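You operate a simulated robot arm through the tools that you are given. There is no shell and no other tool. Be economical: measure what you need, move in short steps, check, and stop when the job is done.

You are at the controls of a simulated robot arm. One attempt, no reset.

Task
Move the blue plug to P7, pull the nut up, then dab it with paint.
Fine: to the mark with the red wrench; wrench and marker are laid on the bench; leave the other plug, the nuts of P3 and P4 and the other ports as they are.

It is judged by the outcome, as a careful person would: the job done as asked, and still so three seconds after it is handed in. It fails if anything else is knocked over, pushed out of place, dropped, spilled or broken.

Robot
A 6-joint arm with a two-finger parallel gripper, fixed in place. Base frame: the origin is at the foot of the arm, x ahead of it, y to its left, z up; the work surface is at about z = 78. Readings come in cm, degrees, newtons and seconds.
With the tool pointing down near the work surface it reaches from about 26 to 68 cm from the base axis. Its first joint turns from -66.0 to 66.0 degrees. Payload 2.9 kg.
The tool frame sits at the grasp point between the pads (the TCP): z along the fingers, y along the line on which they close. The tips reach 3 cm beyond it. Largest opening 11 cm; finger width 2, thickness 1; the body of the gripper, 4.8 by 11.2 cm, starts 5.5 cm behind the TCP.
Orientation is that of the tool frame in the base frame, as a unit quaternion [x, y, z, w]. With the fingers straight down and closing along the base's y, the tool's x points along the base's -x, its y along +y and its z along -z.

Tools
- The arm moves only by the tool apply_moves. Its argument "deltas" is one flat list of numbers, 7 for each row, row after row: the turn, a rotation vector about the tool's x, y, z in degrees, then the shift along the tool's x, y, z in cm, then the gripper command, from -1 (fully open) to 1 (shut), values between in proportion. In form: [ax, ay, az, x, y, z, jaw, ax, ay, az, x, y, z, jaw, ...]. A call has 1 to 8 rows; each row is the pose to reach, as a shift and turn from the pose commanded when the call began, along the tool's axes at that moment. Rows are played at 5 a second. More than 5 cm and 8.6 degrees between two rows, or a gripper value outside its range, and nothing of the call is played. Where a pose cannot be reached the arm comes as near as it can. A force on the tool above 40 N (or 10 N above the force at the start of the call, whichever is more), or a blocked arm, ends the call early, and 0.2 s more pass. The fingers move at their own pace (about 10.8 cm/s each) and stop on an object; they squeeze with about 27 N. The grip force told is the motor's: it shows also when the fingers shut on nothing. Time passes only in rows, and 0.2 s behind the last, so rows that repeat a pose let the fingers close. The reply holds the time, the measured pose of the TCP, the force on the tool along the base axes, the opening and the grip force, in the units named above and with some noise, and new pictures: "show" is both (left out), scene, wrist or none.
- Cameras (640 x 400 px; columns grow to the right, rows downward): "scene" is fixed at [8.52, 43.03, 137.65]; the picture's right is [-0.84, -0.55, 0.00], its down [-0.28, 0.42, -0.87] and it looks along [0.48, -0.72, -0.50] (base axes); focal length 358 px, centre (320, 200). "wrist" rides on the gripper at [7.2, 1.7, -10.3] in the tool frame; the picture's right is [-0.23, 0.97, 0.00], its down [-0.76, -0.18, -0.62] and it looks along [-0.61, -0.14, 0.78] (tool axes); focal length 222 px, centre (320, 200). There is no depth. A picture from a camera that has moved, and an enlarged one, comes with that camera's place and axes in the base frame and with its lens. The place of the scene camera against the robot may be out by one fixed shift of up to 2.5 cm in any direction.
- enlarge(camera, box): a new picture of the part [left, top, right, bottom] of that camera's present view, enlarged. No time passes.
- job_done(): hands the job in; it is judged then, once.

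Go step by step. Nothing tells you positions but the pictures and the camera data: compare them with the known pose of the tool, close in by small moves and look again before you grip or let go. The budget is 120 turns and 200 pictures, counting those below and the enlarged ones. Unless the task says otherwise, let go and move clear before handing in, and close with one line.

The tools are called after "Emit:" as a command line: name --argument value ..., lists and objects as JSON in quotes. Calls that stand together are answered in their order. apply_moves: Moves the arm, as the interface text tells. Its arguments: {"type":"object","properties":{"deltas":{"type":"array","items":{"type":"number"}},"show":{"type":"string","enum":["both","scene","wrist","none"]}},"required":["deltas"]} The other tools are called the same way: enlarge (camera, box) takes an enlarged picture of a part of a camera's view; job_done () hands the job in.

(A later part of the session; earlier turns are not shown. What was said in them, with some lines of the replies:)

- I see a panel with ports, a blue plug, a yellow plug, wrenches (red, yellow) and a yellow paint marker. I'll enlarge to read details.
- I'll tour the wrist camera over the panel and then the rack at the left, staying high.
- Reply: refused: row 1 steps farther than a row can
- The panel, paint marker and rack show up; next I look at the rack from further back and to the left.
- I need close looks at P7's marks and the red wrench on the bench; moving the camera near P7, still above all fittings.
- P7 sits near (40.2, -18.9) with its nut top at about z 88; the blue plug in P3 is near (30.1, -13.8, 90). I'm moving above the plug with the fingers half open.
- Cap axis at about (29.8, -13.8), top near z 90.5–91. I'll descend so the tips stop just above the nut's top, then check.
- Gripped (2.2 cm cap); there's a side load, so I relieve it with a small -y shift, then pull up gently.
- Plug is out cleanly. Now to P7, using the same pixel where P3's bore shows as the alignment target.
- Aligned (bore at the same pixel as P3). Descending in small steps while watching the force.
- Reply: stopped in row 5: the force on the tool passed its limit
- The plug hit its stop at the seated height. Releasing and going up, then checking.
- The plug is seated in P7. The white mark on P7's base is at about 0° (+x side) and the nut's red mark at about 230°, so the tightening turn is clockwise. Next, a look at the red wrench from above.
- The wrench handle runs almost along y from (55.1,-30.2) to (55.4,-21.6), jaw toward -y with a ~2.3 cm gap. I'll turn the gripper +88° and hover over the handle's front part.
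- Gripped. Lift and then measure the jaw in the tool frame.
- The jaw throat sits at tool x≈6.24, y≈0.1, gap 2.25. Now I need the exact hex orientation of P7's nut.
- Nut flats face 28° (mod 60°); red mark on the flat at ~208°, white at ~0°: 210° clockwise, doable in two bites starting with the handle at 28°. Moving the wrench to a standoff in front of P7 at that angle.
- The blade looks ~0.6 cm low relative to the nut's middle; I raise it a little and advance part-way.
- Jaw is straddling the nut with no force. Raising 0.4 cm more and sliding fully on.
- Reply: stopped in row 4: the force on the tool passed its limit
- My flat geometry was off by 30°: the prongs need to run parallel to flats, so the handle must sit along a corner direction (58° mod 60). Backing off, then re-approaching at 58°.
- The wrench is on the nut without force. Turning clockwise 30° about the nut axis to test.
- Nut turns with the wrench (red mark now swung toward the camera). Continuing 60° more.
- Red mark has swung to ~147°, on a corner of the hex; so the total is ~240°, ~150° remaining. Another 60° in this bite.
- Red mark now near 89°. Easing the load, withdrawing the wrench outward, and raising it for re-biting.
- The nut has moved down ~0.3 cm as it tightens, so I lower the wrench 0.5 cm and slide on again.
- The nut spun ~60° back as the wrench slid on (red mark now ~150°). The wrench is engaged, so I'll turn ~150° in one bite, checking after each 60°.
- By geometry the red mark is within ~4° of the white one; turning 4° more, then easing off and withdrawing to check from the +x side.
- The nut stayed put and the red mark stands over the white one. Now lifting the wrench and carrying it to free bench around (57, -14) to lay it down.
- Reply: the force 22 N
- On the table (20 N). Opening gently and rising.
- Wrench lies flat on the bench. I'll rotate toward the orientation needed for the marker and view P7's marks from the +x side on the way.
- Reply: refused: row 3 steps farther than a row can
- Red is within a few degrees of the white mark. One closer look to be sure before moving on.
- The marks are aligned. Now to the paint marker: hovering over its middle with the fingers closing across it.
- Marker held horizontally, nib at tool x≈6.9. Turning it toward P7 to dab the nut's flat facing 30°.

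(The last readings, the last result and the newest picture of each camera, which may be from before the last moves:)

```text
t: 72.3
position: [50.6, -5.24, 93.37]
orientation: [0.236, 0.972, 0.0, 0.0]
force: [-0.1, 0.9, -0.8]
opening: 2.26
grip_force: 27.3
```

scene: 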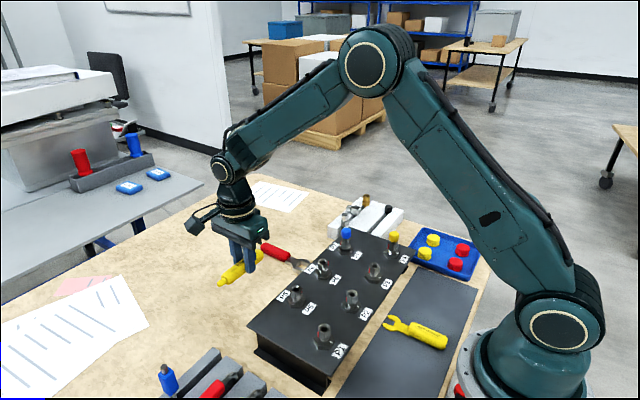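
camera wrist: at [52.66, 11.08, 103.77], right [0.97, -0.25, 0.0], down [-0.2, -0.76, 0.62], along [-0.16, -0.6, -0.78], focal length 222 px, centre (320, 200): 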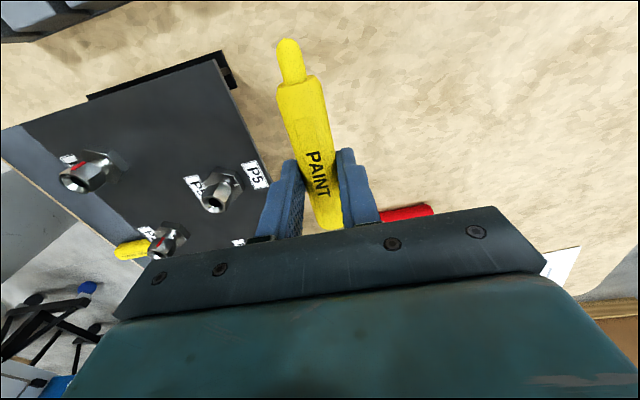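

Emit:
apply_moves --deltas '[0, 0, -8, -0.45, -1, 0, 0.95, 0, 0, -16, -0.95, -2, 0, 0.95, 0, 0, -24, -1.5, -3.1, 0, 0.95, 0, 0, -32, -2.1, -4.2, 0, 0.95, 0, 0, -40, -2.7, -5.3, 0, 0.95, 0, 0, -48, -3.2, -6.3, 0, 0.95, 0, 0, -56, -3.58, -7.16, 0, 0.95, 0, 0, -57.3, -3.58, -7.16, 0, 0.95]' --show "none"

Emit:
apply_moves --deltas '[0, 0, 0, 0, 0, 2, 0.95, 0, 0, 0, 0, 0, 3.8, 0.95, 0, 0, 0, 0, 0, 3.8, 0.95]' --show "both"

Emit:
enlarge --camera "scene" --box '[310, 215, 370, 265]'

```text
t: 74.1
position: [50.34, -13.11, 93.36]
orientation: [-0.257, 0.966, 0.0, 0.0]
force: [-0.5, 0.8, -0.5]
opening: 2.26
grip_force: 27.0
```

```text
t: 74.9
position: [50.37, -13.34, 89.68]
orientation: [-0.257, 0.967, 0.0, -0.001]
force: [0.5, -0.5, -0.1]
opening: 2.28
grip_force: 27.3
camera wrist: at [43.29, -15.22, 100.11], right [-0.29, 0.96, 0.0], down [0.75, 0.22, 0.62], along [0.6, 0.18, -0.78], focal length 222 px, centre (320, 200)
```

scene: 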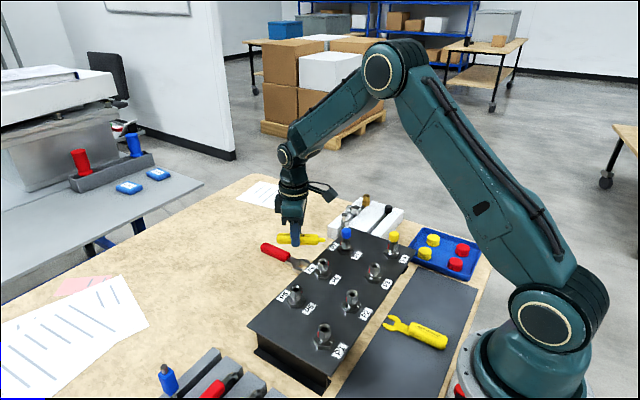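
wrist: 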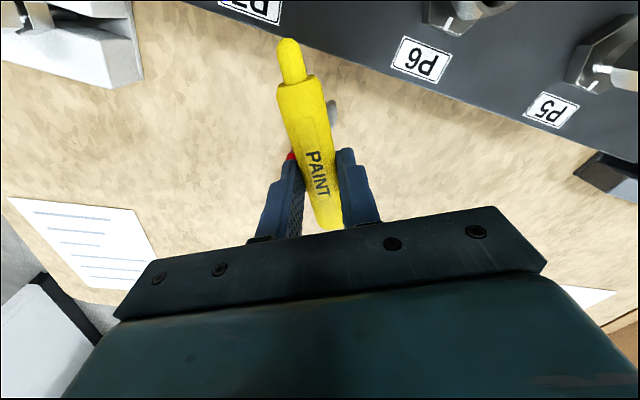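

```text
8.00 times, centred on (340, 240) of scene
camera zoom: at [8.52, 43.03, 137.65], right [-0.84, -0.55, 0.0], down [-0.28, 0.42, -0.87], along [0.48, -0.72, -0.5], focal length 2862 px, centre (160, -120)
```

zoom: 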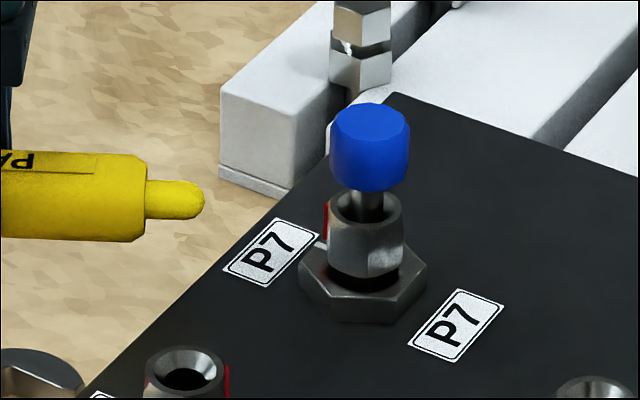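

Emit:
apply_moves --deltas '[0, 0, 0, 0, 0, 0.4, 0.95, 0, 0, 0, 1.2, -0.05, 0.4, 0.95, 0, 0, 0, 2.4, -0.05, 0.4, 0.95, 0, 0, 0, 3.1, -0.05, 0.4, 0.95, 0, 0, 0, 3.1, -0.05, 0.4, 0.95]' --show "both"

Emit:
enlarge --camera "scene" --box '[320, 220, 370, 262]'

Emit:
enlarge --camera "wrist" --box '[220, 0, 380, 120]'

```text
t: 76.1
position: [47.74, -14.72, 89.06]
orientation: [-0.257, 0.966, 0.0, 0.001]
force: [-0.3, -0.1, -0.9]
opening: 2.28
grip_force: 26.7
camera wrist: at [40.63, -16.74, 99.58], right [-0.29, 0.96, 0.0], down [0.75, 0.22, 0.62], along [0.6, 0.18, -0.78], focal length 222 px, centre (320, 200)
```

scene: 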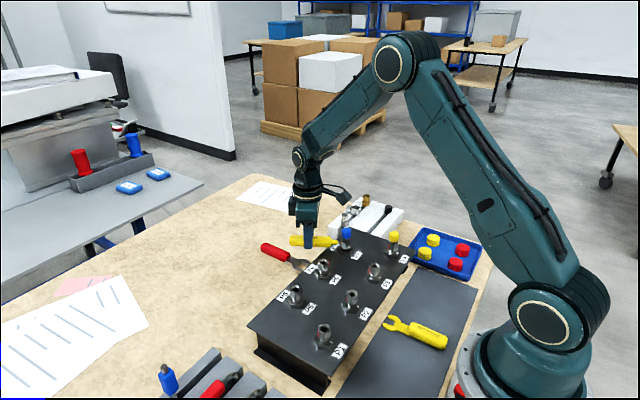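
wrist: 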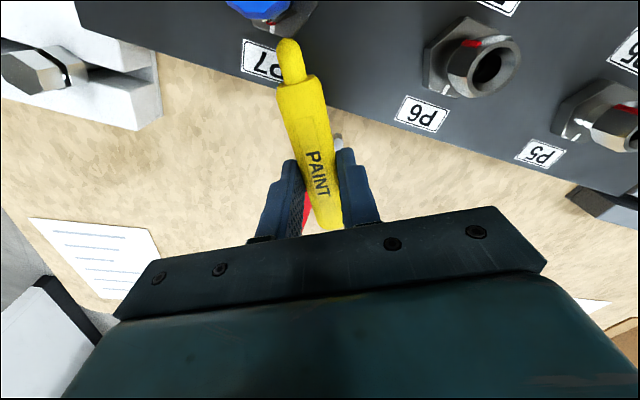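

```text
9.52 times, centred on (345, 241) of scene
camera zoom: at [8.52, 43.03, 137.65], right [-0.84, -0.55, 0.0], down [-0.28, 0.42, -0.87], along [0.48, -0.72, -0.5], focal length 3407 px, centre (82, -190)
```

zoom: 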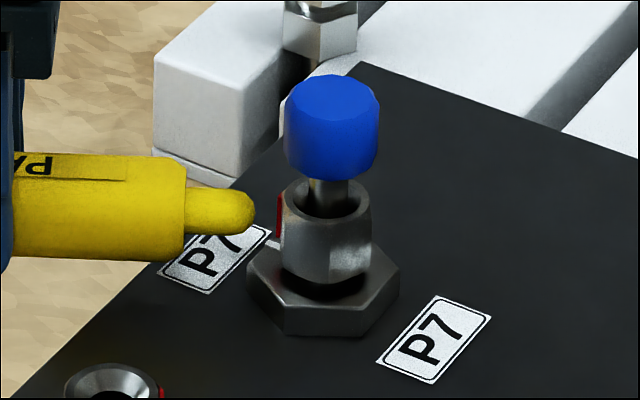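

```text
3.33 times, centred on (300, 60) of wrist
camera zoom: at [40.63, -16.74, 99.58], right [-0.29, 0.96, 0.0], down [0.75, 0.22, 0.62], along [0.6, 0.18, -0.78], focal length 740 px, centre (387, 667)
```

zoom: 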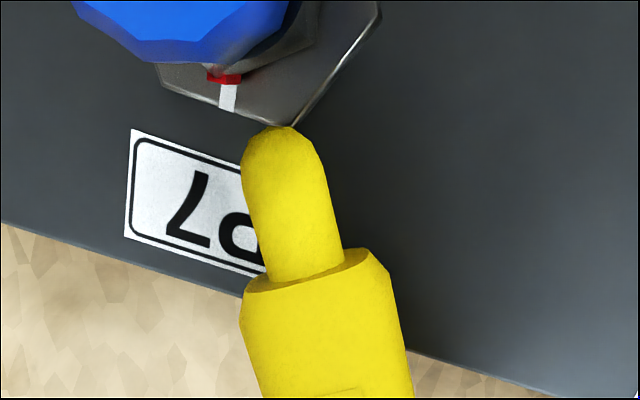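

Red and white line up exactly in this view. Now the last 0.7 cm in small steps until light contact.

Emit:
apply_moves --deltas '[0, 0, 0, 0.2, 0, 0.25, 0.95, 0, 0, 0, 0.4, 0, 0.25, 0.95, 0, 0, 0, 0.55, 0, 0.25, 0.95, 0, 0, 0, 0.65, 0, 0.25, 0.95]' --show "scene"

Emit:
enlarge --camera "scene" --box '[320, 220, 370, 262]'

```text
t: 77.1
position: [47.11, -15.07, 88.97]
orientation: [-0.257, 0.966, 0.0, 0.001]
force: [2.3, 2.5, 0.2]
opening: 2.29
grip_force: 27.2
```

scene: 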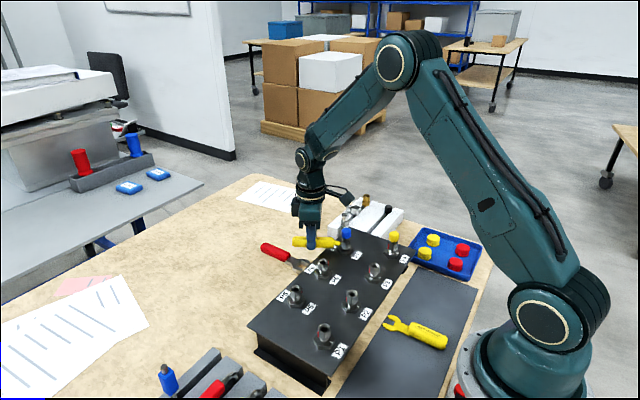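

```text
9.52 times, centred on (345, 241) of scene
camera zoom: at [8.52, 43.03, 137.64], right [-0.84, -0.55, 0.0], down [-0.28, 0.42, -0.87], along [0.48, -0.72, -0.5], focal length 3407 px, centre (82, -190)
```

zoom: 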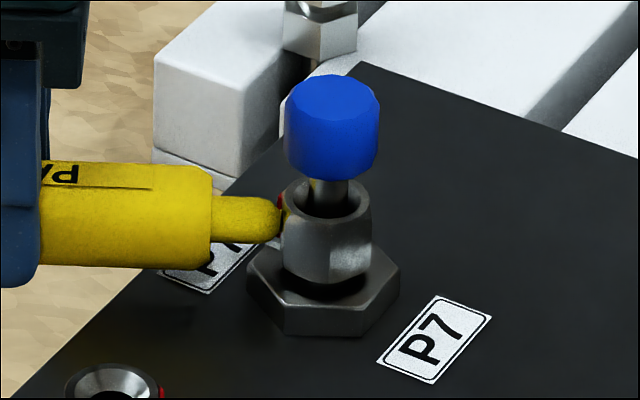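

Light contact. Hold for a moment, then retract and check the paint.

Emit:
apply_moves --deltas '[0, 0, 0, 0.05, 0, 0, 0.95, 0, 0, 0, 0.05, 0, 0, 0.95, 0, 0, 0, 0.05, 0, 0, 0.95, 0, 0, 0, 0.05, 0, 0, 0.95, 0, 0, 0, -0.5, 0, 0, 0.95, 0, 0, 0, -2, 0, 0, 0.95, 0, 0, 0, -4, 0, 0, 0.95, 0, 0, 0, -4, 0, 0, 0.95]' --show "both"

Emit:
enlarge --camera "scene" --box '[334, 232, 360, 256]'

Emit:
enlarge --camera "wrist" --box '[220, 0, 380, 120]'

```text
t: 78.9
position: [50.62, -13.03, 88.83]
orientation: [-0.256, 0.967, 0.0, 0.0]
force: [-0.3, -0.2, -0.8]
opening: 2.28
grip_force: 27.2
camera wrist: at [43.5, -15.09, 99.25], right [-0.29, 0.96, 0.0], down [0.75, 0.22, 0.62], along [0.6, 0.18, -0.78], focal length 222 px, centre (320, 200)
```

scene: 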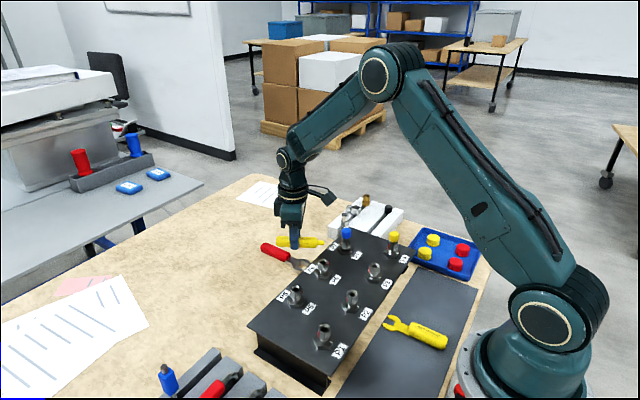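
wrist: 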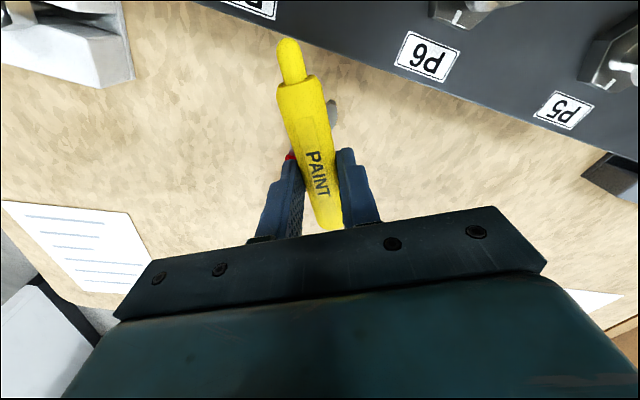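

```text
16.00 times, centred on (347, 244) of scene
camera zoom: at [8.52, 43.03, 137.65], right [-0.84, -0.55, 0.0], down [-0.28, 0.42, -0.87], along [0.48, -0.72, -0.5], focal length 5723 px, centre (-112, -504)
```

zoom: 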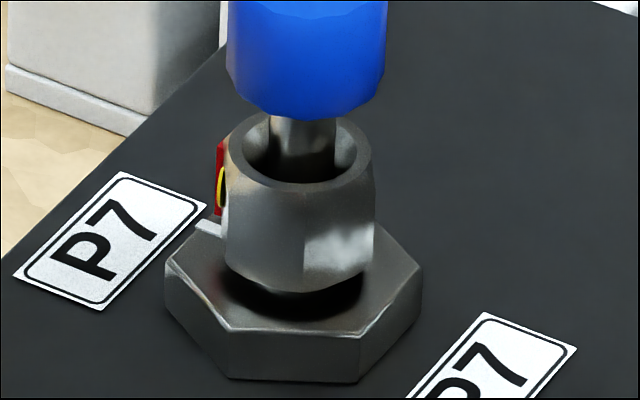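

```text
3.33 times, centred on (300, 60) of wrist
camera zoom: at [43.5, -15.09, 99.25], right [-0.29, 0.96, 0.0], down [0.75, 0.22, 0.62], along [0.6, 0.18, -0.78], focal length 740 px, centre (387, 667)
```

zoom: 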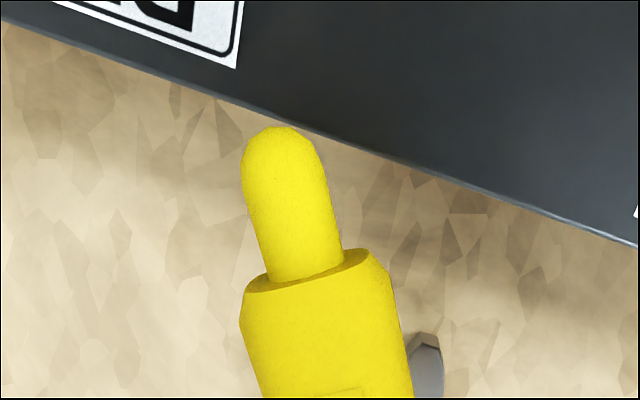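

A yellow dab is on the P7 nut. Now laying the marker on the free bench near (55, 1).

Emit:
apply_moves --deltas '[0, 0, 0, -1, 0, -3, 0.95, 0, 0, 0, -3, 2, -4, 0.95, 0, 0, 0, -5, 4, -4, 0.95, 0, 0, 0, -7, 6, -4, 0.95, 0, 0, 0, -9, 8, -4, 0.95, 0, 0, 0, -10.78, 9.97, -3, 0.95, 0, 0, 0, -10.78, 9.97, 1, 0.95, 0, 0, 0, -10.78, 9.97, 4, 0.95]' --show "both"

```text
t: 80.7
position: [55.23, 1.08, 85.01]
orientation: [-0.257, 0.966, 0.0, 0.0]
force: [-0.2, -0.3, -0.9]
opening: 2.27
grip_force: 27.0
camera wrist: at [48.12, -0.92, 95.39], right [-0.29, 0.96, 0.0], down [0.75, 0.22, 0.62], along [0.6, 0.18, -0.78], focal length 222 px, centre (320, 200)
```

scene: 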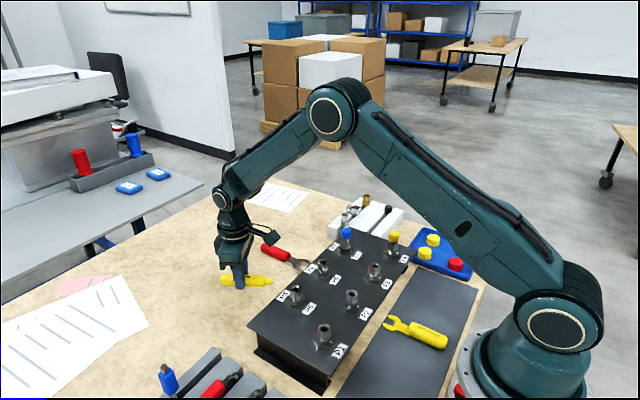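
wrist: 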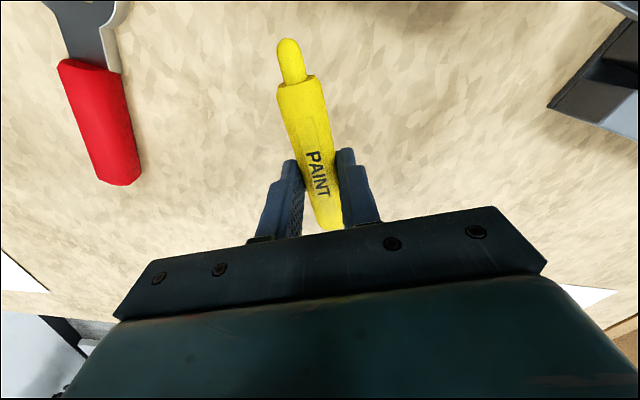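

Emit:
apply_moves --deltas '[0, 0, 0, 0, 0, 2, 0.95, 0, 0, 0, 0, 0, 3, 0.95, 0, 0, 0, 0, 0, 3.4, 0.95, 0, 0, 0, 0, 0, 3.6, 0.95, 0, 0, 0, 0, 0, 3.7, 0.95]' --show "none"

```text
t: 81.9
position: [55.18, 0.98, 81.27]
orientation: [-0.257, 0.966, 0.001, 0.001]
force: [-2.0, 0.9, 10.7]
opening: 2.28
grip_force: 26.7
```

On the bench (about 11 N). Opening slowly and moving clear.

Emit:
apply_moves --deltas '[0, 0, 0, 0, 0, -0.08, 0.8, 0, 0, 0, 0, 0, -0.08, 0.55, 0, 0, 0, 0, 0, -0.08, 0.25, 0, 0, 0, 0, 0, -0.08, 0.1, 0, 0, 0, 0, 0, -0.08, 0.1, 0, 0, 0, 0, 0, -4, 0.1, 0, 0, 0, 0, 0, -8.5, 0.1, 0, 0, 0, 0, 0, -13, 0.1]' --show "both"

Emit:
enlarge --camera "scene" --box '[210, 200, 470, 370]'

```text
t: 83.7
position: [55.15, 1.06, 94.22]
orientation: [-0.255, 0.967, 0.0, 0.0]
force: [0.1, 0.1, -0.3]
opening: 4.96
grip_force: 0.1
camera wrist: at [48.0, -1.04, 104.58], right [-0.29, 0.96, 0.0], down [0.75, 0.22, 0.62], along [0.6, 0.18, -0.78], focal length 222 px, centre (320, 200)
```

scene: 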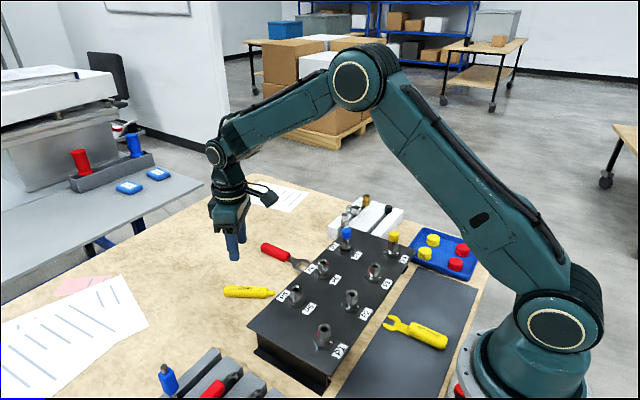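
wrist: 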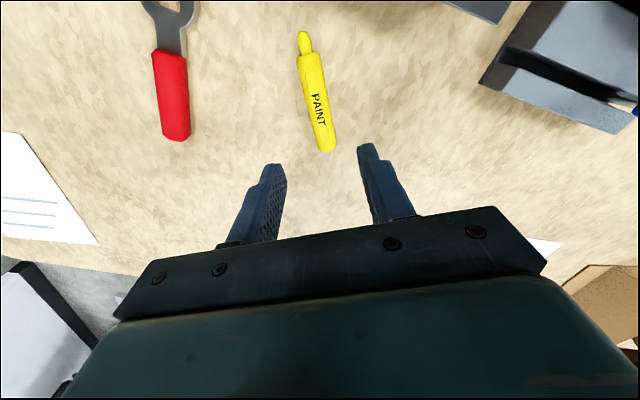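

```text
2.35 times, centred on (340, 285) of scene
camera zoom: at [8.52, 43.03, 137.65], right [-0.84, -0.55, 0.0], down [-0.28, 0.42, -0.87], along [0.48, -0.72, -0.5], focal length 842 px, centre (273, 0)
```

zoom: 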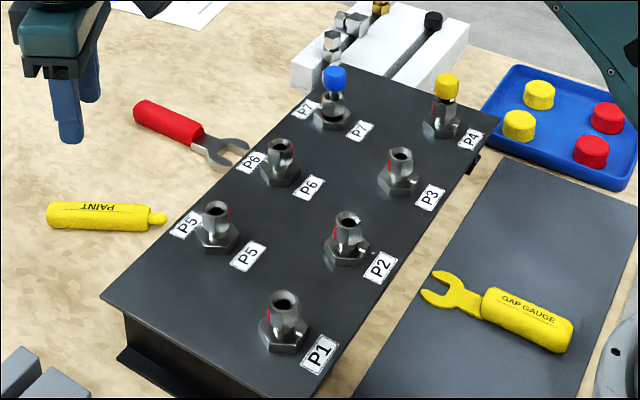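

Everything is in place: blue plug in P7, nut turned to its mark, paint dab on it, and wrench and marker lying on the bench with the gripper clear. Handing in.

Emit:
job_done

```text
The job is handed in.
```

The job is handed in: the blue plug is in P7, its nut is tightened to the mark with the red wrench (red within a few degrees of white) and dabbed with yellow paint. The wrench and marker are on the bench, and the other plug, the P3 and P4 nuts and the other ports look unchanged.
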